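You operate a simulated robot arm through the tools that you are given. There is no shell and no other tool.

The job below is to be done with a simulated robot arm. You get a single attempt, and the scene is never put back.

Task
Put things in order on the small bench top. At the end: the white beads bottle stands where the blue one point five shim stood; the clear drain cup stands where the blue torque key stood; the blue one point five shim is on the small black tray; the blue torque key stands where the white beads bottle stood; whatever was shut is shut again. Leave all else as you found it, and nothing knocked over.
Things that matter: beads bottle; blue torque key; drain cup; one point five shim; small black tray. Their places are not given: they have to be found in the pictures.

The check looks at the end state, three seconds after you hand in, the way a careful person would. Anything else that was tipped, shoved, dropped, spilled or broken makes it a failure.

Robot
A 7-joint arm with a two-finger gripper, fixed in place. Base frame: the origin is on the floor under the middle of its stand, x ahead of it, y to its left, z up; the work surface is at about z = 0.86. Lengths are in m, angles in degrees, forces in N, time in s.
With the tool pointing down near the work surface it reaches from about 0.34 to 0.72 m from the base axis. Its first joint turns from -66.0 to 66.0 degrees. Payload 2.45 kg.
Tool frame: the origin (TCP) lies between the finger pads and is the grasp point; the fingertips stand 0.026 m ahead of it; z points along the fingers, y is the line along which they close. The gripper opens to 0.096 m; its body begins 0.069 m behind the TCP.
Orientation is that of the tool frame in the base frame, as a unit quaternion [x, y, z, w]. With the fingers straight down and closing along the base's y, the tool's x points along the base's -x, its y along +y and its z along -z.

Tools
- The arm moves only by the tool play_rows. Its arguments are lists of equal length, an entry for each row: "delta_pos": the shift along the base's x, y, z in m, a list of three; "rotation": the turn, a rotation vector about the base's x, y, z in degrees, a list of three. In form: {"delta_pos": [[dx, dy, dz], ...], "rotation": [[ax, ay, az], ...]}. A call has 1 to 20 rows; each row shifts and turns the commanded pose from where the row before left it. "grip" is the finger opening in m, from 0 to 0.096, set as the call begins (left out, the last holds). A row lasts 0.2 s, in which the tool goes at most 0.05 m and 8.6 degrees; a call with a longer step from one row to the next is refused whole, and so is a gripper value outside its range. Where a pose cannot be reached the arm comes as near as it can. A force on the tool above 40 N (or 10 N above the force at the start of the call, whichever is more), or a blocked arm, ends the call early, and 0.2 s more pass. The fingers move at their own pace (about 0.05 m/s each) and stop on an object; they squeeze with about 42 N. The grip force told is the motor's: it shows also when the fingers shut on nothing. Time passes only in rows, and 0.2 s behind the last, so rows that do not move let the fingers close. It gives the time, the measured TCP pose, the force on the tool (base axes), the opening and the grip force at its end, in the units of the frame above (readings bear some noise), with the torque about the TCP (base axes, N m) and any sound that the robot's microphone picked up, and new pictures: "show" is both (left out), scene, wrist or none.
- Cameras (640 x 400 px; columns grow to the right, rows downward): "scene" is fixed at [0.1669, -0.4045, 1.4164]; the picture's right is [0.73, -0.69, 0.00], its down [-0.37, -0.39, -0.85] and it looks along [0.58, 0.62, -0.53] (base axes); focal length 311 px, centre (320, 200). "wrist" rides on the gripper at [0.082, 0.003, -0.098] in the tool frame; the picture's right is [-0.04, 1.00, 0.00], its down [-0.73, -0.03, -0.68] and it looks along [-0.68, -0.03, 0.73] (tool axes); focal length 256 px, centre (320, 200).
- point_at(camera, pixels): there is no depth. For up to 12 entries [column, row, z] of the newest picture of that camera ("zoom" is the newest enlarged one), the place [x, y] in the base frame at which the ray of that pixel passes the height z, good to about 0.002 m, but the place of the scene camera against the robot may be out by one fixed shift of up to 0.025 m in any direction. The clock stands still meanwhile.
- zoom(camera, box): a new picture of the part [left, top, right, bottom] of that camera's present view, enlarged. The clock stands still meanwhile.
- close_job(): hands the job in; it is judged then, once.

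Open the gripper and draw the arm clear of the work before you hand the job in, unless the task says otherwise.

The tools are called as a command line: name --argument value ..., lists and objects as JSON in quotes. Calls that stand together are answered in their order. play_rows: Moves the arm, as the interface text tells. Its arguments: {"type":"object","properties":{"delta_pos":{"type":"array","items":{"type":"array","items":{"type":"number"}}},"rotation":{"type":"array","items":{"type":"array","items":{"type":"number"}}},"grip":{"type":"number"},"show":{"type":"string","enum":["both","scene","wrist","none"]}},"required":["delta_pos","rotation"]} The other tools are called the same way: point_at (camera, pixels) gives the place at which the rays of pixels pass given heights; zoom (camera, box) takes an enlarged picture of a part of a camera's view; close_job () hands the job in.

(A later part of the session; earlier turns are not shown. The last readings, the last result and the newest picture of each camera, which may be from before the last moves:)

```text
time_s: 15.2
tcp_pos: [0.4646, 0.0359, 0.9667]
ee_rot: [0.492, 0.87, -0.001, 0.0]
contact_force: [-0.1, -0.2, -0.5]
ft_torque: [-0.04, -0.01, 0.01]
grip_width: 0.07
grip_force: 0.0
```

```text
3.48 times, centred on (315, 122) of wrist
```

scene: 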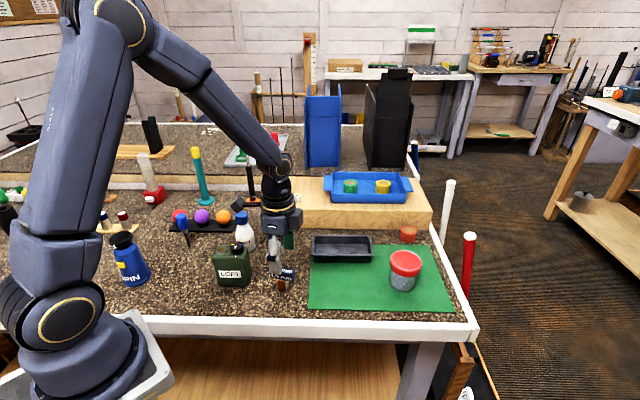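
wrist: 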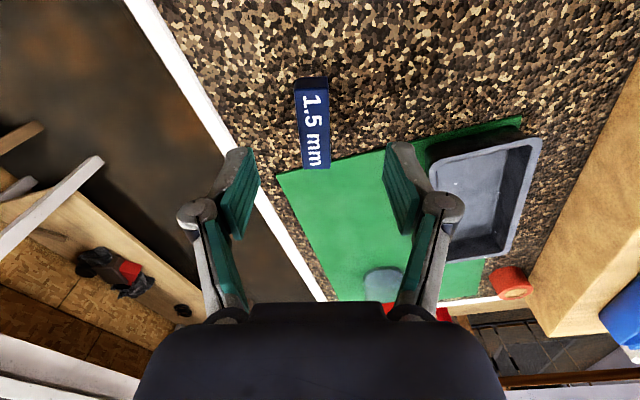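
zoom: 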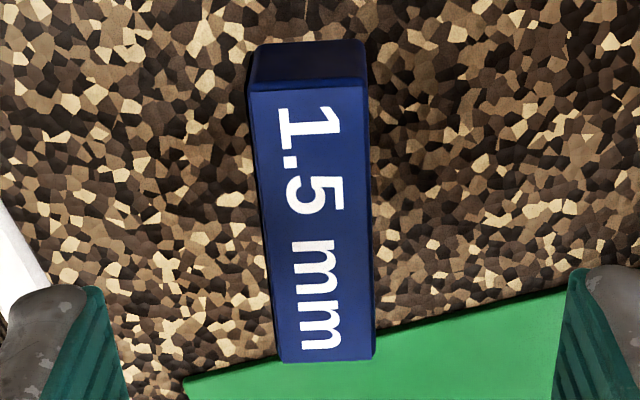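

The block's centre is about (0.462, 0.0345) with long axis near -57.5 degrees. I trim position and yaw, then descend to z about 0.922 so that the fingertips stay above the shim's foot.

play_rows --delta_pos '[[-0.0026, -0.0014, 0], [0, 0, -0.02], [0, 0, -0.015], [0, 0, -0.0095], [0, 0, 0]]' --rotation '[[0, 0, 1.5], [0, 0, 0], [0, 0, 0], [0, 0, 0], [0, 0, 0]]' --grip 0.05 --show "both"

zoom --camera "wrist" --box '[220, 80, 420, 240]'

zoom --camera "scene" --box '[252, 230, 322, 300]'

```text
time_s: 16.4
tcp_pos: [0.4594, 0.0332, 0.9223]
ee_rot: [0.481, 0.877, 0.0, 0.0]
contact_force: [0.8, -0.9, 0.4]
ft_torque: [0.01, -0.01, -0.02]
grip_width: 0.05
grip_force: 0.1
```

scene: 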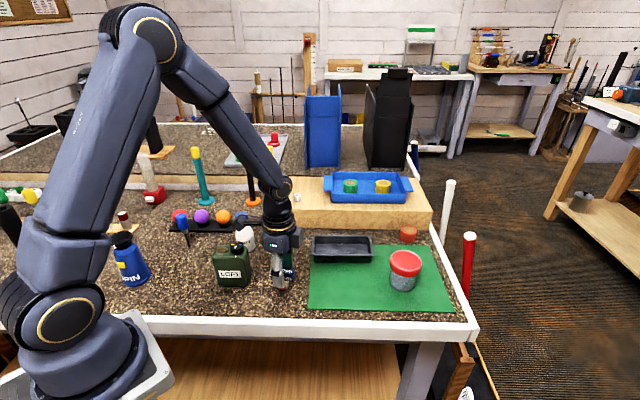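
wrist: 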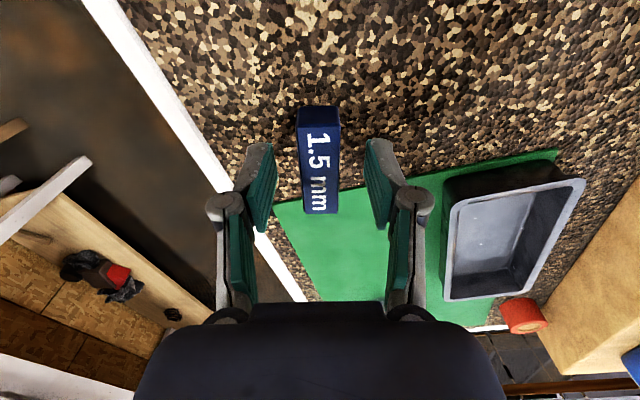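

```text
2.50 times, centred on (320, 160) of wrist
```

zoom: 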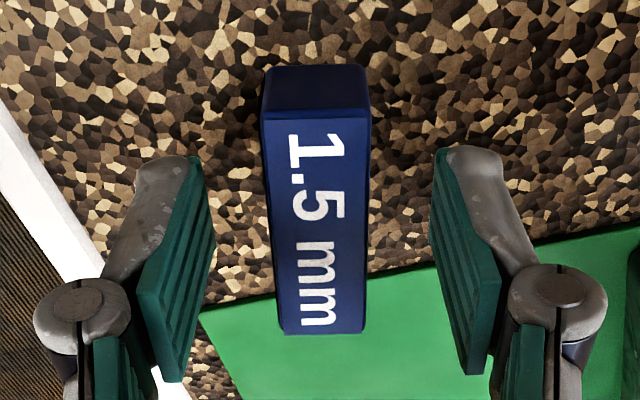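

```text
5.71 times, centred on (287, 265) of scene
```

zoom: 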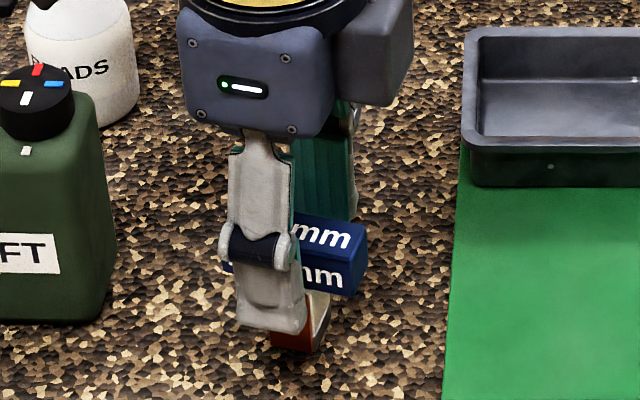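

The block is centred between the pads and the tips are at about the block's lower edge. I close the fingers.

play_rows --delta_pos '[[0, 0, 0], [0, 0, 0], [0, 0, 0], [0, 0, 0]]' --rotation '[[0, 0, 0], [0, 0, 0], [0, 0, 0], [0, 0, 0]]' --grip 0.0 --show "both"

zoom --camera "wrist" --box '[220, 80, 420, 240]'

zoom --camera "scene" --box '[252, 230, 322, 300]'

```text
time_s: 17.4
tcp_pos: [0.4611, 0.0334, 0.9237]
ee_rot: [0.48, 0.877, 0.0, 0.001]
contact_force: [-0.1, 0.0, -0.9]
ft_torque: [0.0, -0.01, 0.01]
grip_width: 0.0192
grip_force: 42.5
```

scene: 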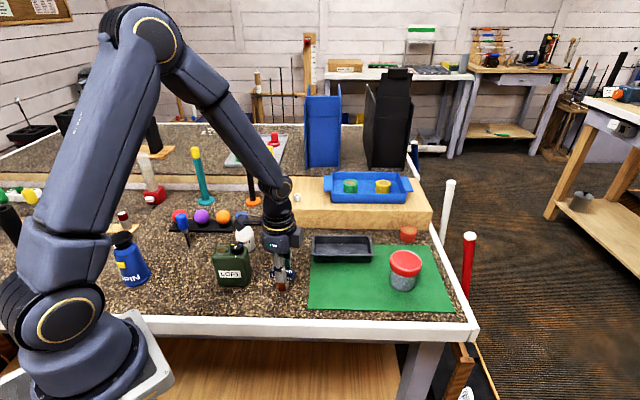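
wrist: 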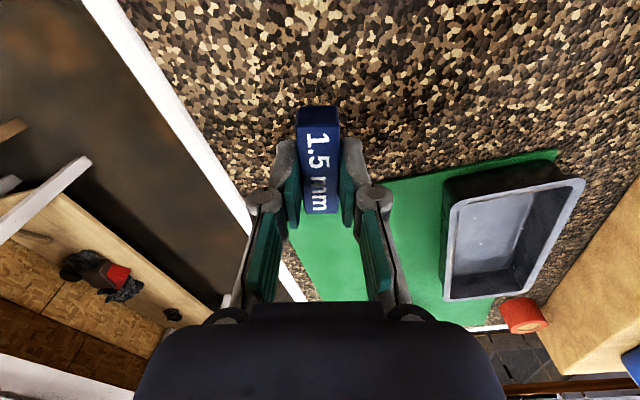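

```text
2.50 times, centred on (320, 160) of wrist
```

zoom: 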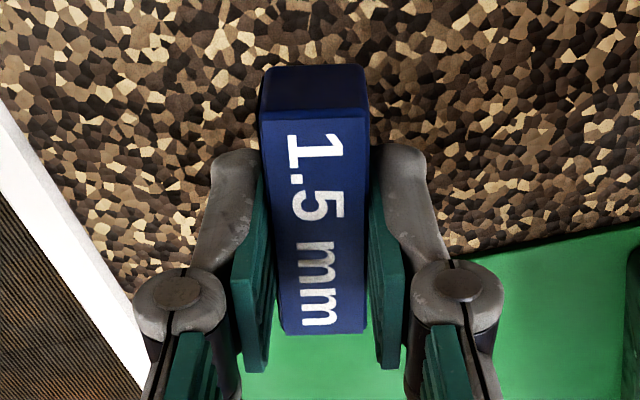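

```text
5.71 times, centred on (287, 265) of scene
```

zoom: 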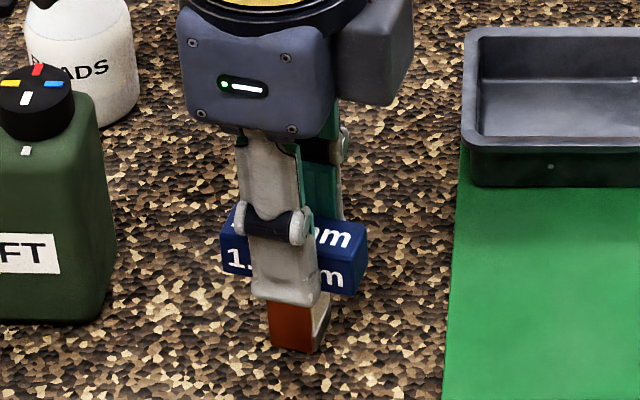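

The shim is held (opening 0.019, grip 42 N) and stayed upright. I lift it straight up and check it hangs level.

play_rows --delta_pos '[[0, 0, 0.01], [0, 0, 0.02], [0, 0, 0.03], [0, 0, 0.03], [0, 0, 0]]' --rotation '[[0, 0, 0], [0, 0, 0], [0, 0, 0], [0, 0, 0], [0, 0, 0]]' --show "both"

zoom --camera "scene" --box '[252, 190, 322, 290]'

zoom --camera "wrist" --box '[400, 120, 640, 320]'

```text
time_s: 18.6
tcp_pos: [0.4605, 0.034, 1.0155]
ee_rot: [0.479, 0.878, 0.0, 0.001]
contact_force: [0.5, -0.4, -0.5]
ft_torque: [0.05, 0.01, 0.02]
grip_width: 0.0002
grip_force: 28.9
```

scene: 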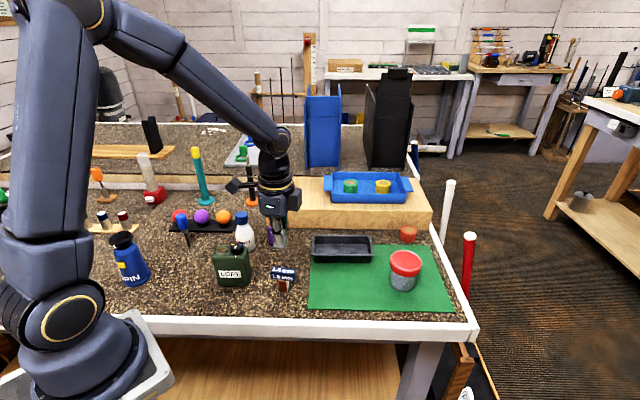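
wrist: 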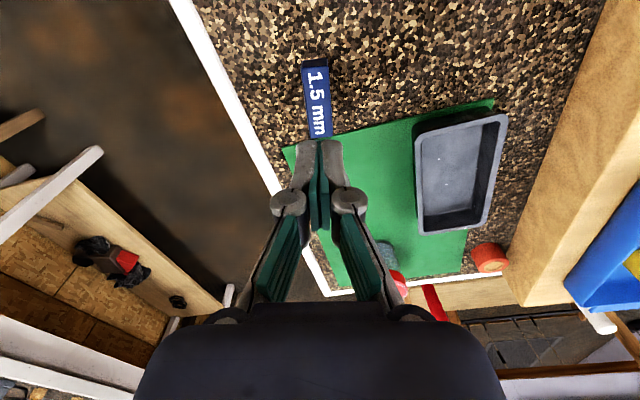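

```text
4.00 times, centred on (287, 240) of scene
```

zoom: 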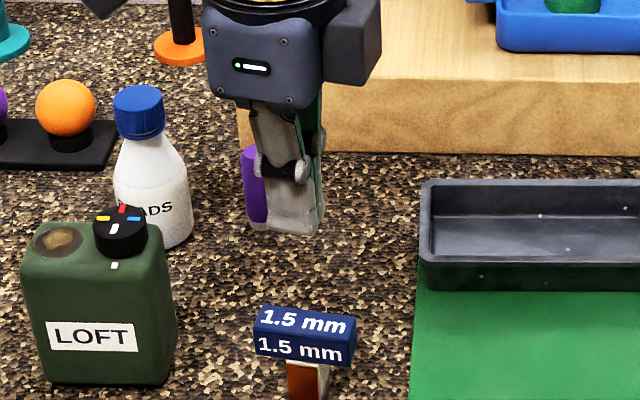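

```text
2.00 times, centred on (520, 220) of wrist
```

zoom: 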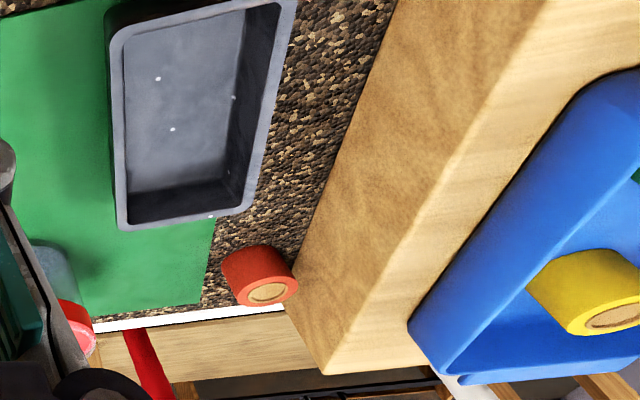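

The fingers slid off: the opening is now 0 and the shim still stands at scene (282,277). I check with close views whether it moved and what its profile is.

zoom --camera "scene" --box '[262, 258, 302, 298]'

zoom --camera "wrist" --box '[285, 40, 355, 150]'

```text
10.00 times, centred on (282, 278) of scene
```

zoom: 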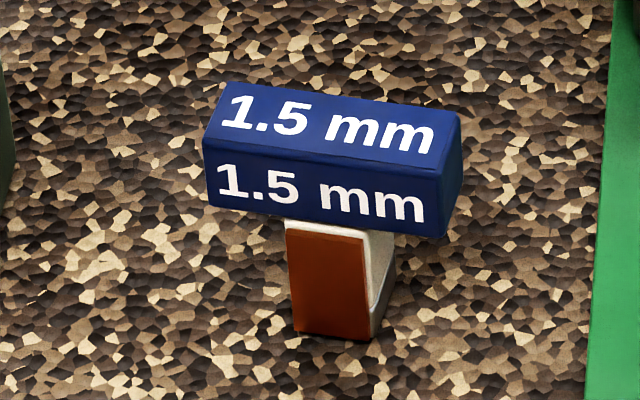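

```text
3.64 times, centred on (320, 95) of wrist
```

zoom: 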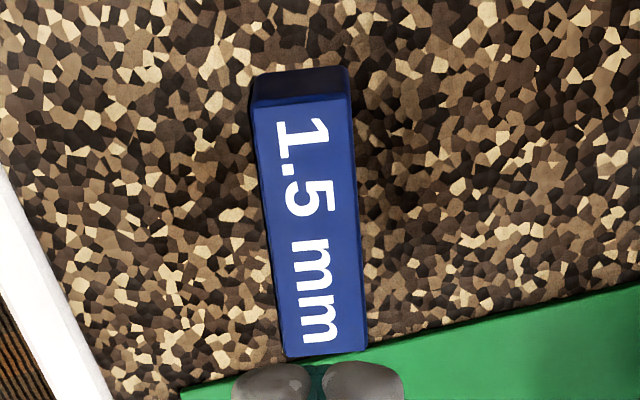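

The shim only shifted a couple of millimetres. I'll grip it along its 54 mm length instead, with the pads fully overlapping the block; I turn the tool by +90 degrees at this height and open to 0.08.

play_rows --delta_pos '[[0, 0, 0], [0, 0, 0], [0, 0, 0], [0, 0, 0], [0, 0, 0], [0, 0, 0], [0, 0, 0], [0, 0, 0], [0, 0, 0], [0, 0, 0], [0, 0, 0], [0, 0, 0]]' --rotation '[[0, 0, 8.2], [0, 0, 8.2], [0, 0, 8.2], [0, 0, 8.2], [0, 0, 8.2], [0, 0, 8.2], [0, 0, 8.2], [0, 0, 8.2], [0, 0, 8.2], [0, 0, 8.2], [0, 0, 8.2], [0, 0, 0]]' --grip 0.08 --show "wrist"

zoom --camera "wrist" --box '[260, 20, 380, 140]'

```text
time_s: 21.2
tcp_pos: [0.4608, 0.0322, 1.0139]
ee_rot: [-0.283, 0.959, 0.0, 0.001]
contact_force: [0.3, -0.4, 0.0]
ft_torque: [-0.04, 0.01, 0.02]
grip_width: 0.08
grip_force: 0.0
```

wrist: 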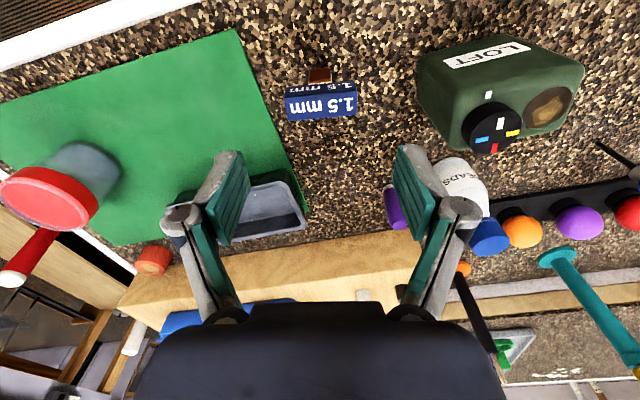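

```text
3.33 times, centred on (320, 80) of wrist
```

zoom: 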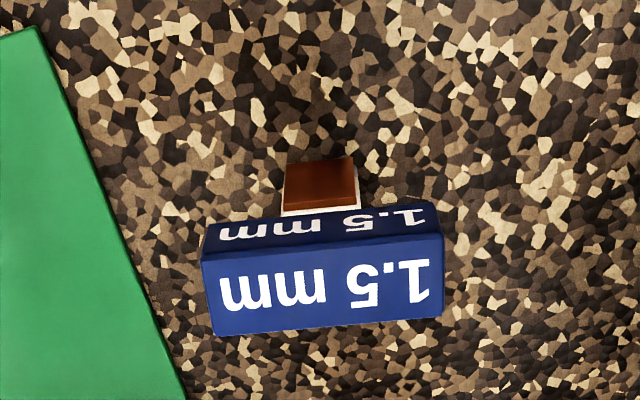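

The block is visible near wrist (320,100). I compute its corner places to align position and yaw.

point_at --camera "wrist" --pixels '[[284.6, 98.6, 0.912], [356.9, 90.5, 0.912], [356.3, 114.5, 0.912], [287.9, 121.1, 0.912], [284.6, 98.6, 0.906], [356.9, 90.5, 0.906], [356.3, 114.5, 0.906], [287.9, 121.1, 0.906]]'

```text
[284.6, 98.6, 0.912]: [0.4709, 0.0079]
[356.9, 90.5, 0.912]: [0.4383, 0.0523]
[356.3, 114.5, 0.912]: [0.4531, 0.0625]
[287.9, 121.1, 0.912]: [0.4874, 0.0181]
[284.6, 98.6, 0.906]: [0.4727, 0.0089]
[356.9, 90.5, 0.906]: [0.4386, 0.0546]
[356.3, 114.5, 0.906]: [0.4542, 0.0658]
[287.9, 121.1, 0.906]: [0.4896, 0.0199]
```

The block's centre is about (0.462, 0.035) with long axis near -54 degrees. I trim and descend to z about 0.902 with the fingers open 0.08, straddling the block's ends.

play_rows --delta_pos '[[0.0016, 0.003, -0.02], [0, 0, -0.03], [0, 0, -0.03], [0, 0, -0.02], [0, 0, -0.012], [0, 0, 0]]' --rotation '[[0, 0, 2], [0, 0, 0], [0, 0, 0], [0, 0, 0], [0, 0, 0], [0, 0, 0]]' --grip 0.08 --show "both"

zoom --camera "wrist" --box '[220, 80, 420, 240]'

zoom --camera "scene" --box '[242, 230, 312, 300]'

```text
time_s: 22.6
tcp_pos: [0.4623, 0.0338, 0.9013]
ee_rot: [-0.299, 0.954, 0.001, 0.001]
contact_force: [0.4, 0.6, 0.9]
ft_torque: [0.02, 0.02, 0.01]
grip_width: 0.0797
grip_force: 0.1
```

scene: 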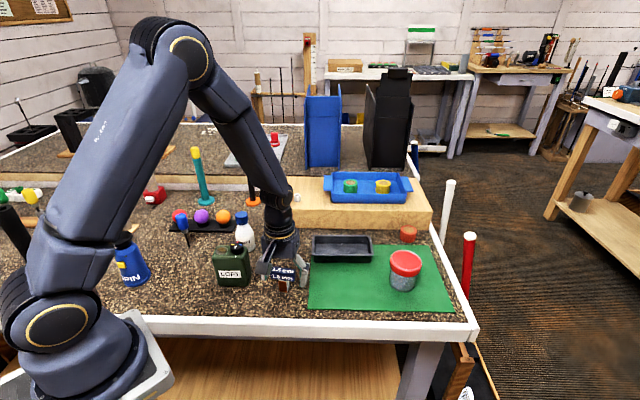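
wrist: 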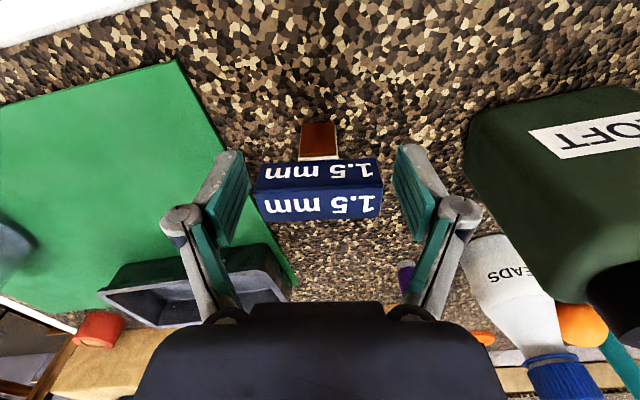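

```text
2.50 times, centred on (320, 160) of wrist
```

zoom: 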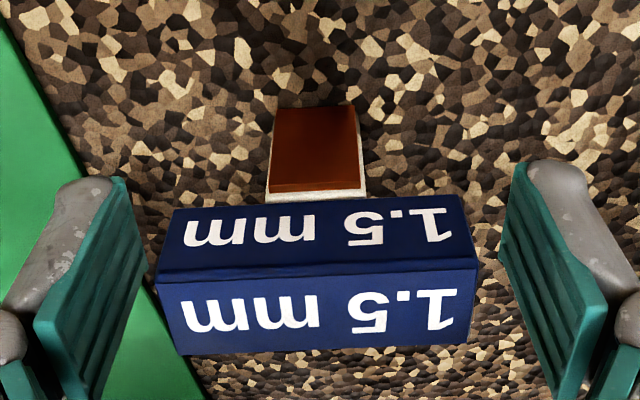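

```text
5.71 times, centred on (277, 265) of scene
```

zoom: 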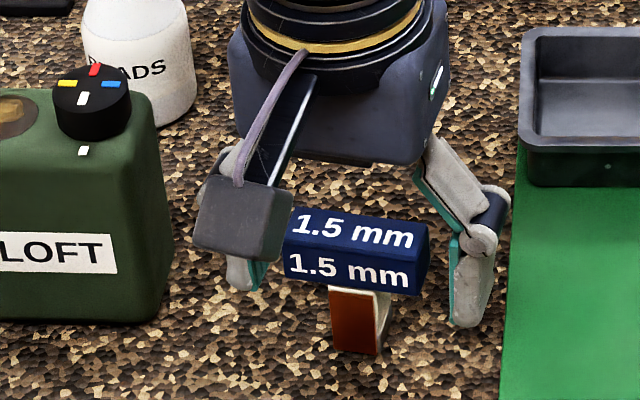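

The block sits between the pads, with both ends clear. I close the fingers and give a tiny 4 mm test lift.

play_rows --delta_pos '[[0, 0, 0], [0, 0, 0], [0, 0, 0], [0, 0, 0], [0, 0, 0.004], [0, 0, 0]]' --rotation '[[0, 0, 0], [0, 0, 0], [0, 0, 0], [0, 0, 0], [0, 0, 0], [0, 0, 0]]' --grip 0.0 --show "both"

zoom --camera "wrist" --box '[220, 80, 420, 240]'

zoom --camera "scene" --box '[242, 230, 312, 300]'

```text
time_s: 24.0
tcp_pos: [0.4621, 0.0339, 0.9061]
ee_rot: [-0.298, 0.955, 0.0, 0.0]
contact_force: [0.1, 0.4, -0.2]
ft_torque: [-0.02, -0.01, 0.0]
grip_width: 0.0534
grip_force: 41.6
```

scene: 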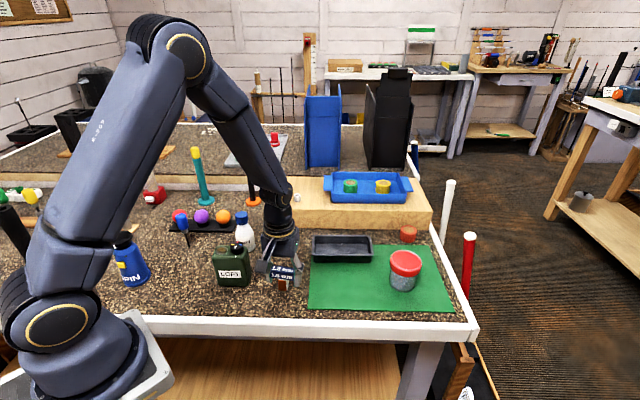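
wrist: 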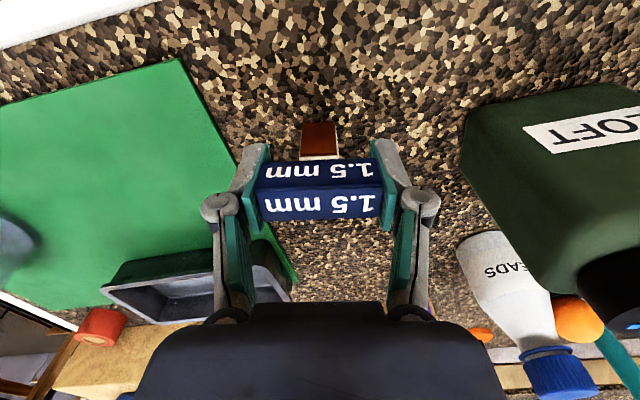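

```text
2.50 times, centred on (320, 160) of wrist
```

zoom: 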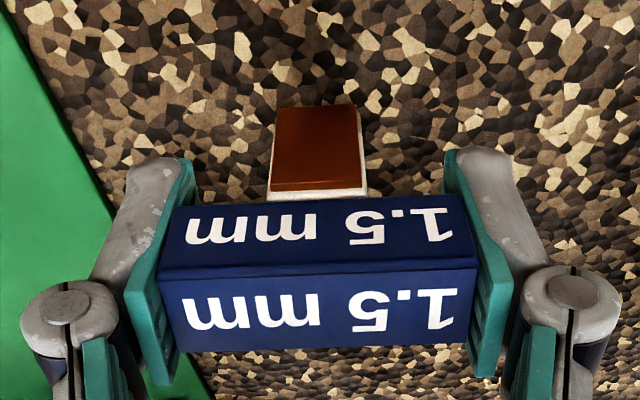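

```text
5.71 times, centred on (277, 265) of scene
```

zoom: 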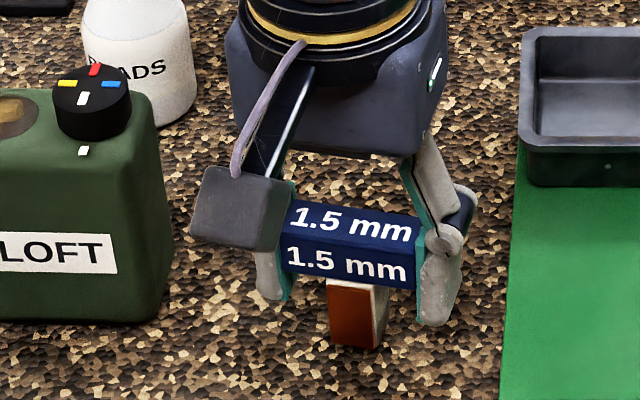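

The block rose with the fingers (its foot moved from zoom row 355 to 347), opening 0.053. I lift further, slowly.

play_rows --delta_pos '[[0, 0, 0.005], [0, 0, 0.01], [0, 0, 0.015], [0, 0, 0.015], [0, 0, 0]]' --rotation '[[0, 0, 0], [0, 0, 0], [0, 0, 0], [0, 0, 0], [0, 0, 0]]' --show "both"

zoom --camera "scene" --box '[242, 210, 312, 300]'

zoom --camera "wrist" --box '[220, 80, 420, 240]'

```text
time_s: 25.2
tcp_pos: [0.4629, 0.0354, 0.9508]
ee_rot: [-0.298, 0.954, 0.001, 0.001]
contact_force: [-0.5, -0.1, 0.1]
ft_torque: [0.01, -0.04, 0.0]
grip_width: 0.0539
grip_force: 42.2
```

scene: 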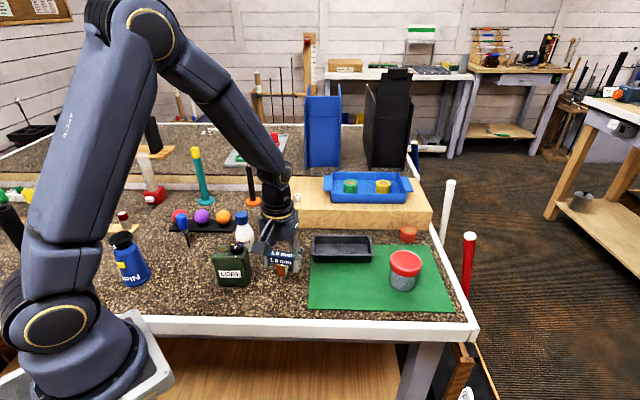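
wrist: 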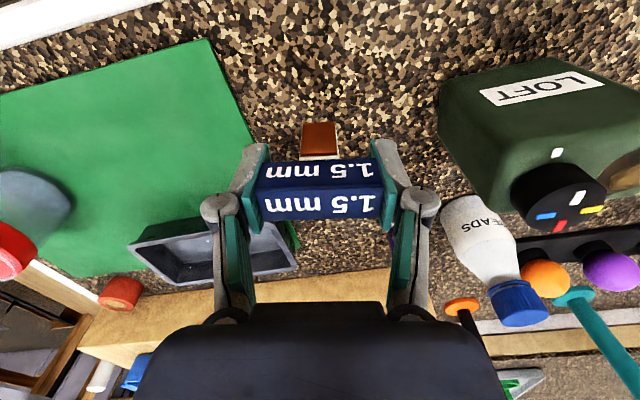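

```text
4.44 times, centred on (277, 255) of scene
```

zoom: 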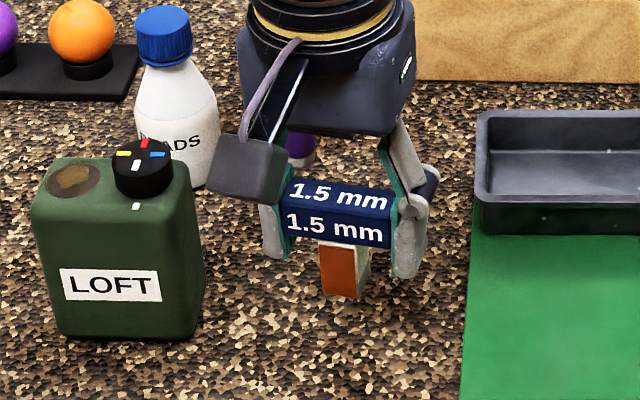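

```text
2.50 times, centred on (320, 160) of wrist
```

zoom: 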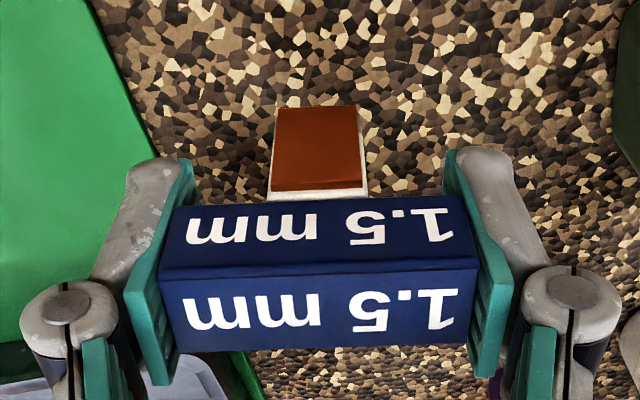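

The shim is securely held and level. I carry it up and toward the mat, in front of the tray (TCP about (0.57,-0.05,1.01)), turning +12 degrees to match the tray's axis and to view the tray.

play_rows --delta_pos '[[0, 0, 0.02], [0.015, -0.012, 0.02], [0.03, -0.024, 0.02], [0.03, -0.024, 0], [0.03, -0.024, 0], [0, 0, 0]]' --rotation '[[0, 0, 0], [0, 0, 4], [0, 0, 4], [0, 0, 4], [0, 0, 0], [0, 0, 0]]' --show "both"

zoom --camera "wrist" --box '[160, 60, 480, 260]'

```text
time_s: 26.6
tcp_pos: [0.5672, -0.0509, 1.0113]
ee_rot: [-0.397, 0.918, 0.0, 0.001]
contact_force: [-0.6, 0.1, -1.0]
ft_torque: [-0.01, 0.02, 0.0]
grip_width: 0.0534
grip_force: 41.7
```

scene: 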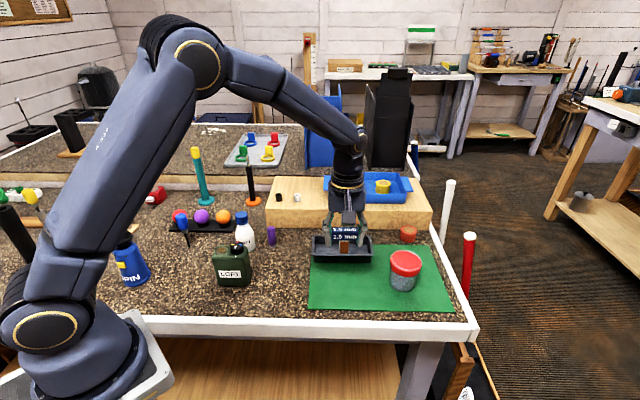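
wrist: 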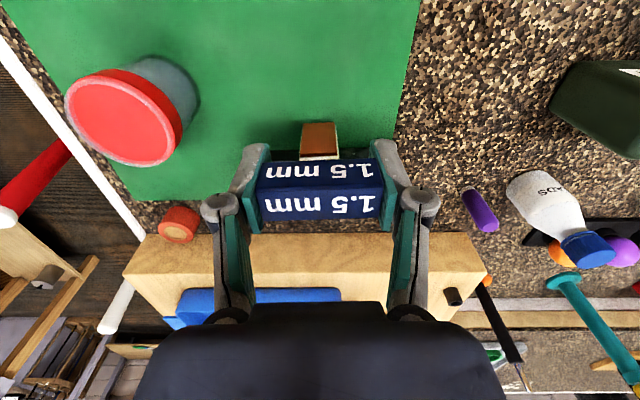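

```text
2.00 times, centred on (320, 160) of wrist
```

zoom: 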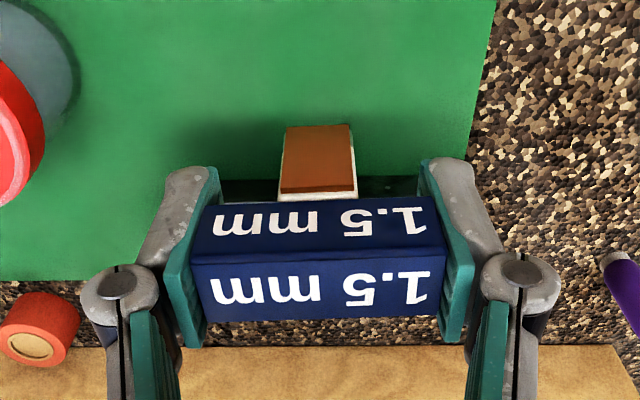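

The tray is hidden behind the block in this view; from earlier views its centre is about (0.646, 0.023), rim near z 0.886. I move the shim over it and start descending.

play_rows --delta_pos '[[0.026, 0.0245, 0], [0.026, 0.0245, 0], [0.027, 0.0249, -0.01], [0, 0, -0.03], [0, 0, -0.02], [0, 0, 0]]' --rotation '[[0, 0, 0], [0, 0, 0], [0, 0, 0], [0, 0, 0], [0, 0, 0], [0, 0, 0]]' --show "both"

zoom --camera "wrist" --box '[160, 60, 480, 260]'

zoom --camera "scene" --box '[300, 190, 390, 280]'

```text
time_s: 28.0
tcp_pos: [0.6454, 0.0258, 0.949]
ee_rot: [-0.397, 0.918, 0.0, 0.001]
contact_force: [-0.4, 0.2, -0.8]
ft_torque: [-0.02, -0.01, 0.01]
grip_width: 0.0533
grip_force: 42.0
```

scene: 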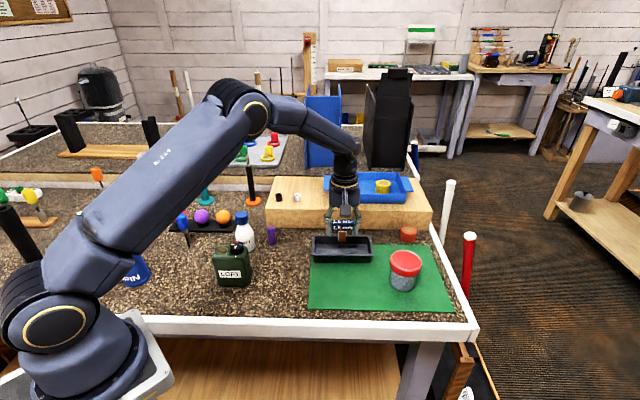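
wrist: 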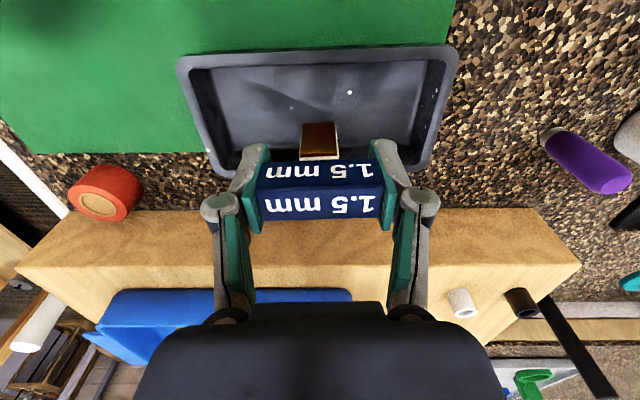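

```text
2.00 times, centred on (320, 160) of wrist
```

zoom: 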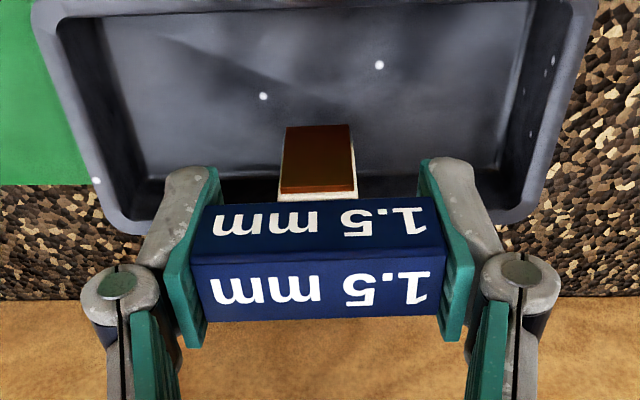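

```text
4.44 times, centred on (345, 235) of scene
```

zoom: 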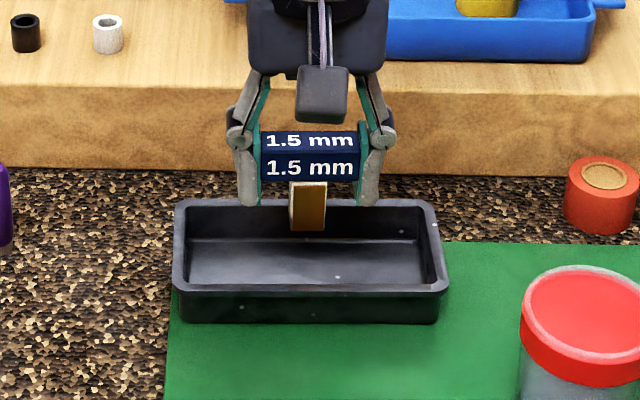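

The tray is visible in the wrist view; I measure its rim corners to centre the shim over it.

point_at --camera "wrist" --pixels '[[178, 60, 0.886], [458, 46, 0.886], [424, 172, 0.886], [224, 180, 0.886], [190, 72, 0.886], [446, 58, 0.886], [209, 165, 0.87], [300, 60, 0.886]]'

```text
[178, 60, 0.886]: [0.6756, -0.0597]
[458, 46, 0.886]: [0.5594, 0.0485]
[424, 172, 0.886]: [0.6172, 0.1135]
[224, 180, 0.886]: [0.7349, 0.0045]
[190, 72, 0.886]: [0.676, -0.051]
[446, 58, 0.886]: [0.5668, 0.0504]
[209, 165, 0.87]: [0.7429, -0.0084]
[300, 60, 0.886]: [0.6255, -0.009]
```

The tray's centre is (0.647, 0.027), matching the TCP. I lower in fine steps toward the tray floor, watching the force.

play_rows --delta_pos '[[0.001, 0.001, -0.015], [0, 0, -0.012], [0, 0, -0.006], [0, 0, -0.003], [0, 0, 0]]' --rotation '[[0, 0, 0], [0, 0, 0], [0, 0, 0], [0, 0, 0], [0, 0, 0]]' --show "both"

zoom --camera "scene" --box '[300, 190, 390, 280]'

zoom --camera "wrist" --box '[160, 60, 480, 260]'

```text
time_s: 29.2
tcp_pos: [0.6479, 0.0259, 0.914]
ee_rot: [-0.397, 0.918, 0.001, 0.001]
contact_force: [-0.8, 0.9, 0.1]
ft_torque: [0.0, -0.04, 0.01]
grip_width: 0.0539
grip_force: 42.5
```

scene: 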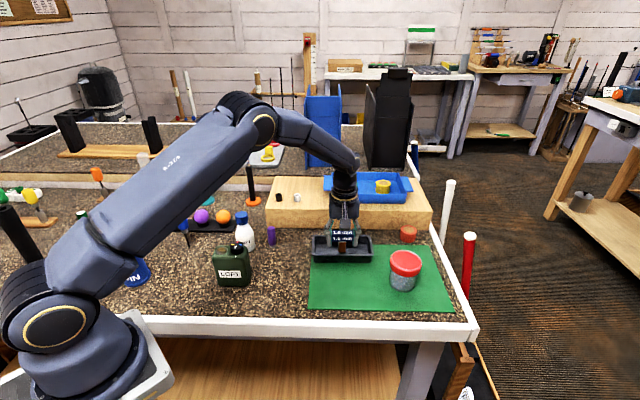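
wrist: 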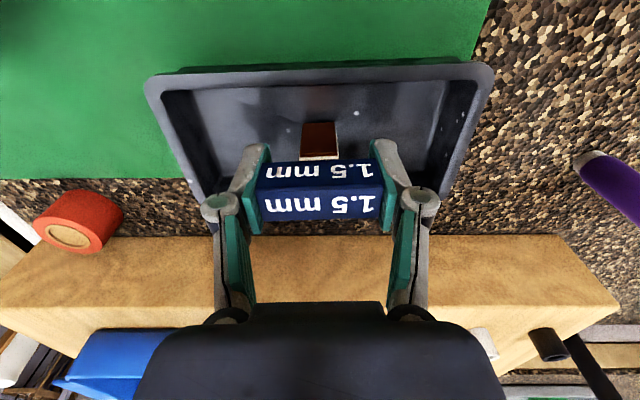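

```text
4.44 times, centred on (345, 235) of scene
```

zoom: 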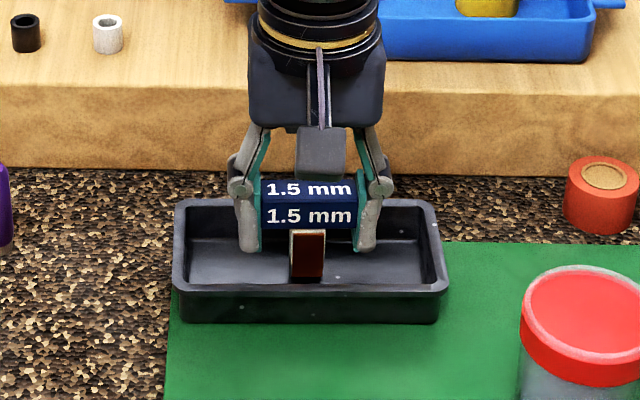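

```text
2.00 times, centred on (320, 160) of wrist
```

zoom: 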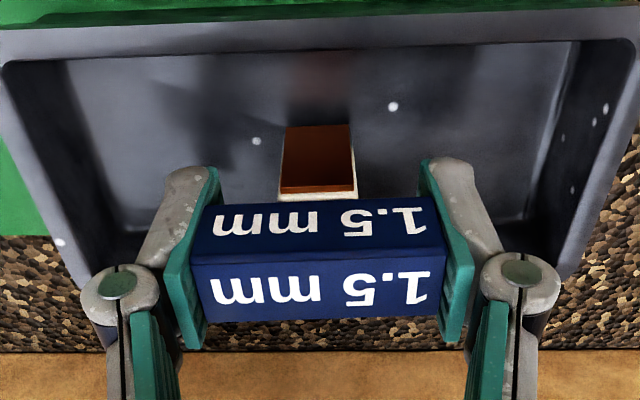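

The shim is well inside the tray with its foot just above the floor. I go down another 4 mm in small steps and read the force.

play_rows --delta_pos '[[0, 0, -0.002], [0, 0, -0.002], [0, 0, 0]]' --rotation '[[0, 0, 0], [0, 0, 0], [0, 0, 0]]' --show "none"

```text
time_s: 30.0
tcp_pos: [0.6482, 0.027, 0.9106]
ee_rot: [-0.397, 0.918, 0.0, 0.0]
contact_force: [-0.8, -0.5, -0.7]
ft_torque: [0.01, 0.01, 0.03]
grip_width: 0.0537
grip_force: 42.0
```

No contact yet at z 0.9106; I lower another 2 mm.

play_rows --delta_pos '[[0, 0, -0.001], [0, 0, -0.001], [0, 0, 0]]' --rotation '[[0, 0, 0], [0, 0, 0], [0, 0, 0]]' --show "none"

```text
time_s: 30.8
tcp_pos: [0.6482, 0.0257, 0.9095]
ee_rot: [-0.397, 0.918, 0.0, 0.001]
contact_force: [-2.1, 0.8, 13.3]
ft_torque: [-0.01, 0.15, 0.01]
grip_width: 0.0539
grip_force: 42.0
```

The foot has touched the floor (13 N). I ease up 0.7 mm and open the fingers a little to release.

play_rows --delta_pos '[[0, 0, 0.0007], [0, 0, 0]]' --rotation '[[0, 0, 0], [0, 0, 0]]' --show "none"

play_rows --delta_pos '[[0, 0, 0], [0, 0, 0], [0, 0, 0]]' --rotation '[[0, 0, 0], [0, 0, 0], [0, 0, 0]]' --grip 0.072 --show "both"

zoom --camera "scene" --box '[300, 190, 390, 280]'

```text
time_s: 31.4
tcp_pos: [0.6483, 0.0272, 0.9101]
ee_rot: [-0.397, 0.918, 0.0, 0.002]
contact_force: [1.6, 1.8, 11.8]
ft_torque: [0.05, -0.02, 0.02]
grip_width: 0.0537
grip_force: 41.9
```

```text
time_s: 32.2
tcp_pos: [0.6484, 0.0271, 0.9099]
ee_rot: [-0.396, 0.918, 0.001, 0.001]
contact_force: [-0.5, -0.3, -0.5]
ft_torque: [0.0, -0.02, 0.02]
grip_width: 0.0719
grip_force: 0.1
```

scene: 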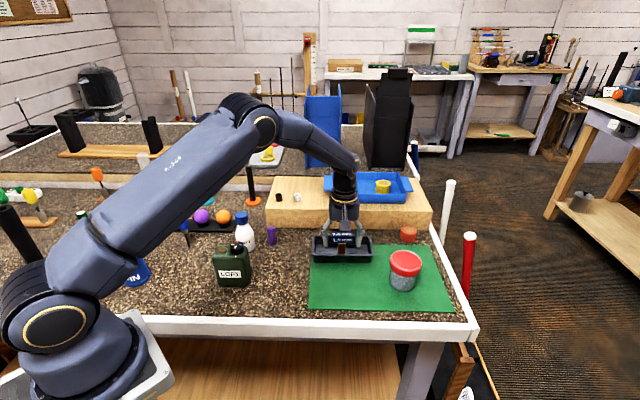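
wrist: 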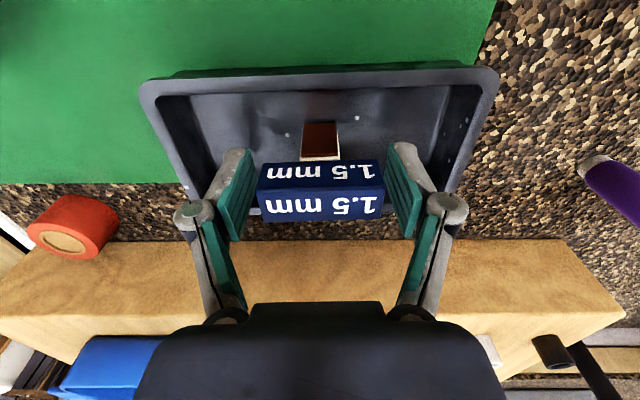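

```text
4.44 times, centred on (345, 235) of scene
```

zoom: 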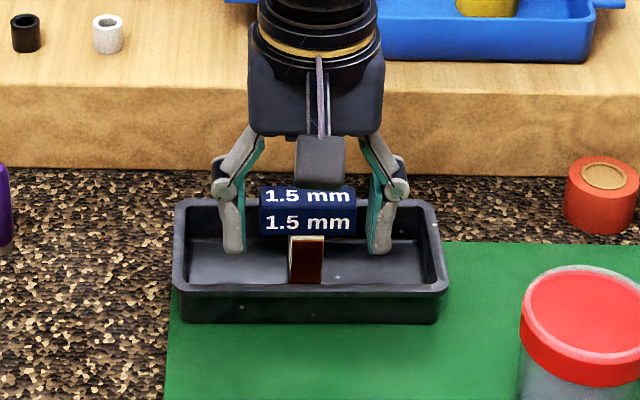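

The shim stands by itself in the tray (scene zoom (307,225)). I raise the tool straight up clear of it and head back toward the bottle for a survey view.

play_rows --delta_pos '[[0, 0, 0.02], [0, 0, 0.04], [0, 0, 0.045], [0, 0, 0.045], [-0.03, 0, 0.03], [-0.04, 0.01, 0.01], [-0.04, 0.01, 0], [-0.04, 0.01, 0], [-0.04, 0.01, 0], [-0.04, 0.02, 0], [0, 0.01, 0], [0, 0, 0]]' --rotation '[[0, 0, 0], [0, 0, 0], [0, 0, 0], [0, 0, 0], [0, 0, 0], [0, 0, 0], [0, 0, 0], [0, 0, 0], [0, 0, 0], [0, 0, 0], [0, 0, 0], [0, 0, 0]]' --show "both"

zoom --camera "scene" --box '[300, 190, 390, 280]'

```text
time_s: 34.8
tcp_pos: [0.4159, 0.0963, 1.0992]
ee_rot: [-0.397, 0.918, 0.001, 0.001]
contact_force: [0.4, 0.4, 0.0]
ft_torque: [-0.02, 0.0, 0.01]
grip_width: 0.072
grip_force: 0.1
```

scene: 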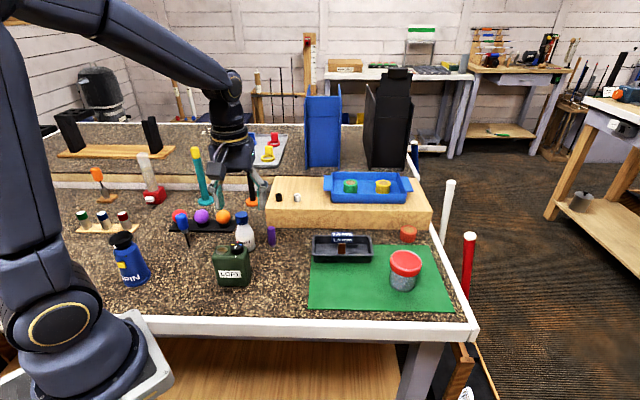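
wrist: 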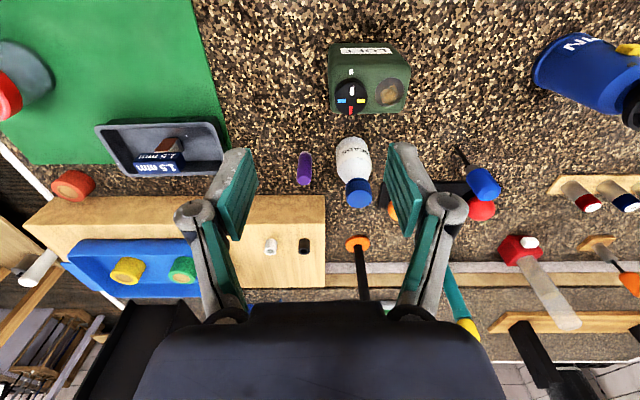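

```text
4.44 times, centred on (345, 235) of scene
```

zoom: 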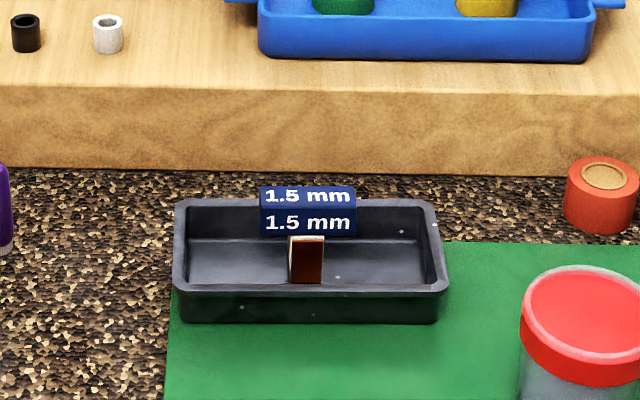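

The shim stands in the tray. Now the bottle near wrist (354,170): I enlarge the area and compute base positions of the bottle and its neighbours.

zoom --camera "wrist" --box '[270, 110, 510, 260]'

point_at --camera "wrist" --pixels '[[352, 138, 0.86], [337, 152, 0.86], [369, 150, 0.86], [304, 154, 0.86], [304, 172, 0.91], [358, 193, 0.975], [358, 193, 0.965], [383, 190, 0.865], [458, 148, 0.86], [482, 183, 0.96]]'

```text
2.67 times, centred on (390, 185) of wrist
```

zoom: 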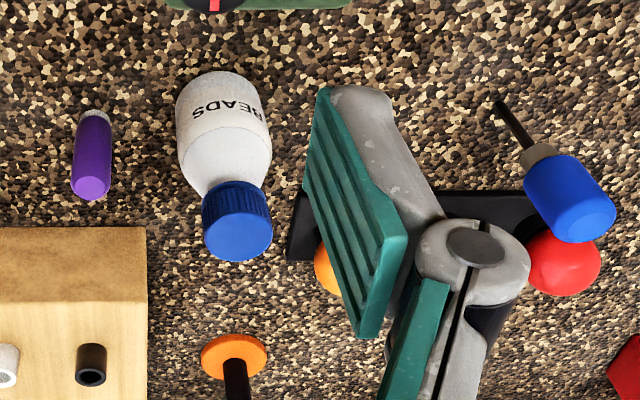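

```text
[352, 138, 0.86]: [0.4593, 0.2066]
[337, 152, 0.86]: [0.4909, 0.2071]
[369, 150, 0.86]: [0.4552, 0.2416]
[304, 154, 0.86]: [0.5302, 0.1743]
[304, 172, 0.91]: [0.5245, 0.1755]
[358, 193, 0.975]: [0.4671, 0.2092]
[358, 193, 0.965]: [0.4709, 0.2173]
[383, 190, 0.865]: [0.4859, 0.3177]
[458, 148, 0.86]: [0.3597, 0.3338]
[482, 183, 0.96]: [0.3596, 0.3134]
```

The bottle's base centre is about (0.475, 0.2245), diameter ~0.048, top ~0.956; the purple marker is at (0.528,0.178), so I'll grip with the fingers closing along y (yaw 0). I move above it, turning back to yaw 0.

play_rows --delta_pos '[[0.01, 0.022, 0], [0.01, 0.022, 0], [0.01, 0.022, 0], [0.01, 0.022, -0.01], [0.01, 0.022, -0.02], [0.0091, 0.0182, -0.02], [0, 0, 0]]' --rotation '[[0, 0, -7.8], [0, 0, -7.8], [0, 0, -7.8], [0, 0, -7.8], [0, 0, -7.8], [0, 0, -7.8], [0, 0, 0]]' --grip 0.08 --show "both"

zoom --camera "wrist" --box '[220, 60, 420, 220]'

```text
time_s: 36.4
tcp_pos: [0.4776, 0.224, 1.0495]
ee_rot: [0.001, 1.0, 0.0, 0.001]
contact_force: [-0.4, -0.2, -0.5]
ft_torque: [0.01, -0.03, -0.03]
grip_width: 0.0799
grip_force: 0.0
```

scene: 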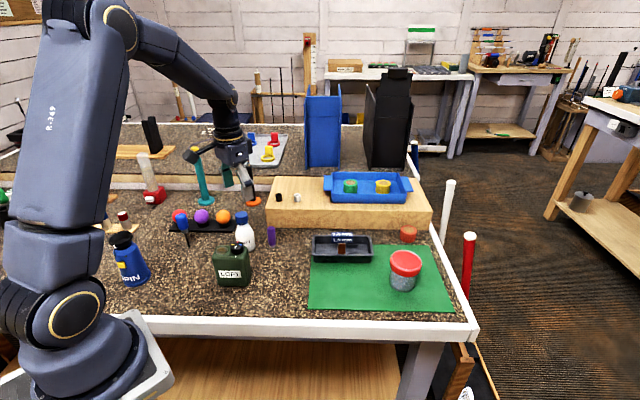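
wrist: 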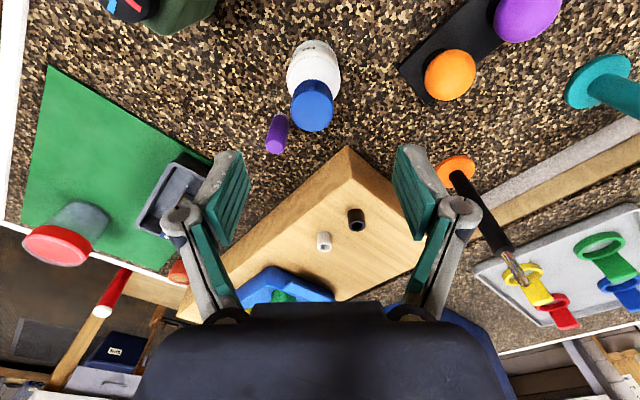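

```text
2.50 times, centred on (320, 140) of wrist
```

zoom: 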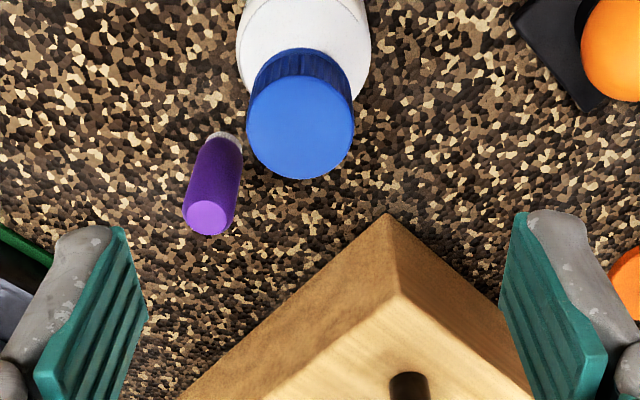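

The cap is centred near wrist (312,111). I check its place at possible cap heights and the bottle's base edges.

point_at --camera "wrist" --pixels '[[312.4, 111.2, 0.956], [312.4, 111.2, 0.965], [312.4, 111.2, 0.95], [313, 39, 0.86], [287, 72, 0.88], [340, 70, 0.88], [277, 118, 0.86], [282, 116, 0.86]]'

zoom --camera "wrist" --box '[260, 20, 380, 140]'

```text
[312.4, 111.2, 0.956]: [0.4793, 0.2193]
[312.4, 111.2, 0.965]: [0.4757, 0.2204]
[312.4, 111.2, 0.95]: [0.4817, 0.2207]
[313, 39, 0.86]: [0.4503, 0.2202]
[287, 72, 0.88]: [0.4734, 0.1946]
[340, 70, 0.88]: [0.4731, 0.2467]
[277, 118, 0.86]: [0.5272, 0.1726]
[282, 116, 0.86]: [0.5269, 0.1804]
```

```text
3.33 times, centred on (320, 80) of wrist
```

zoom: 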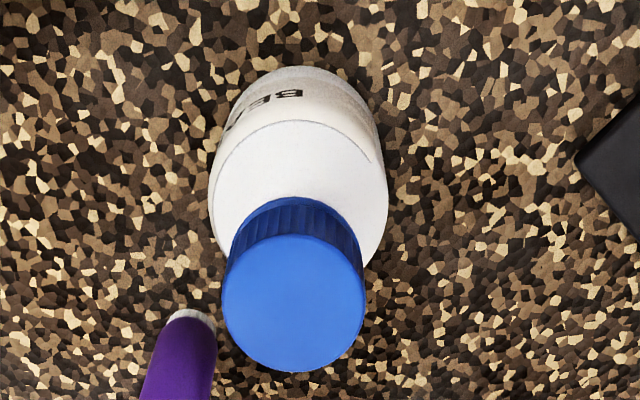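

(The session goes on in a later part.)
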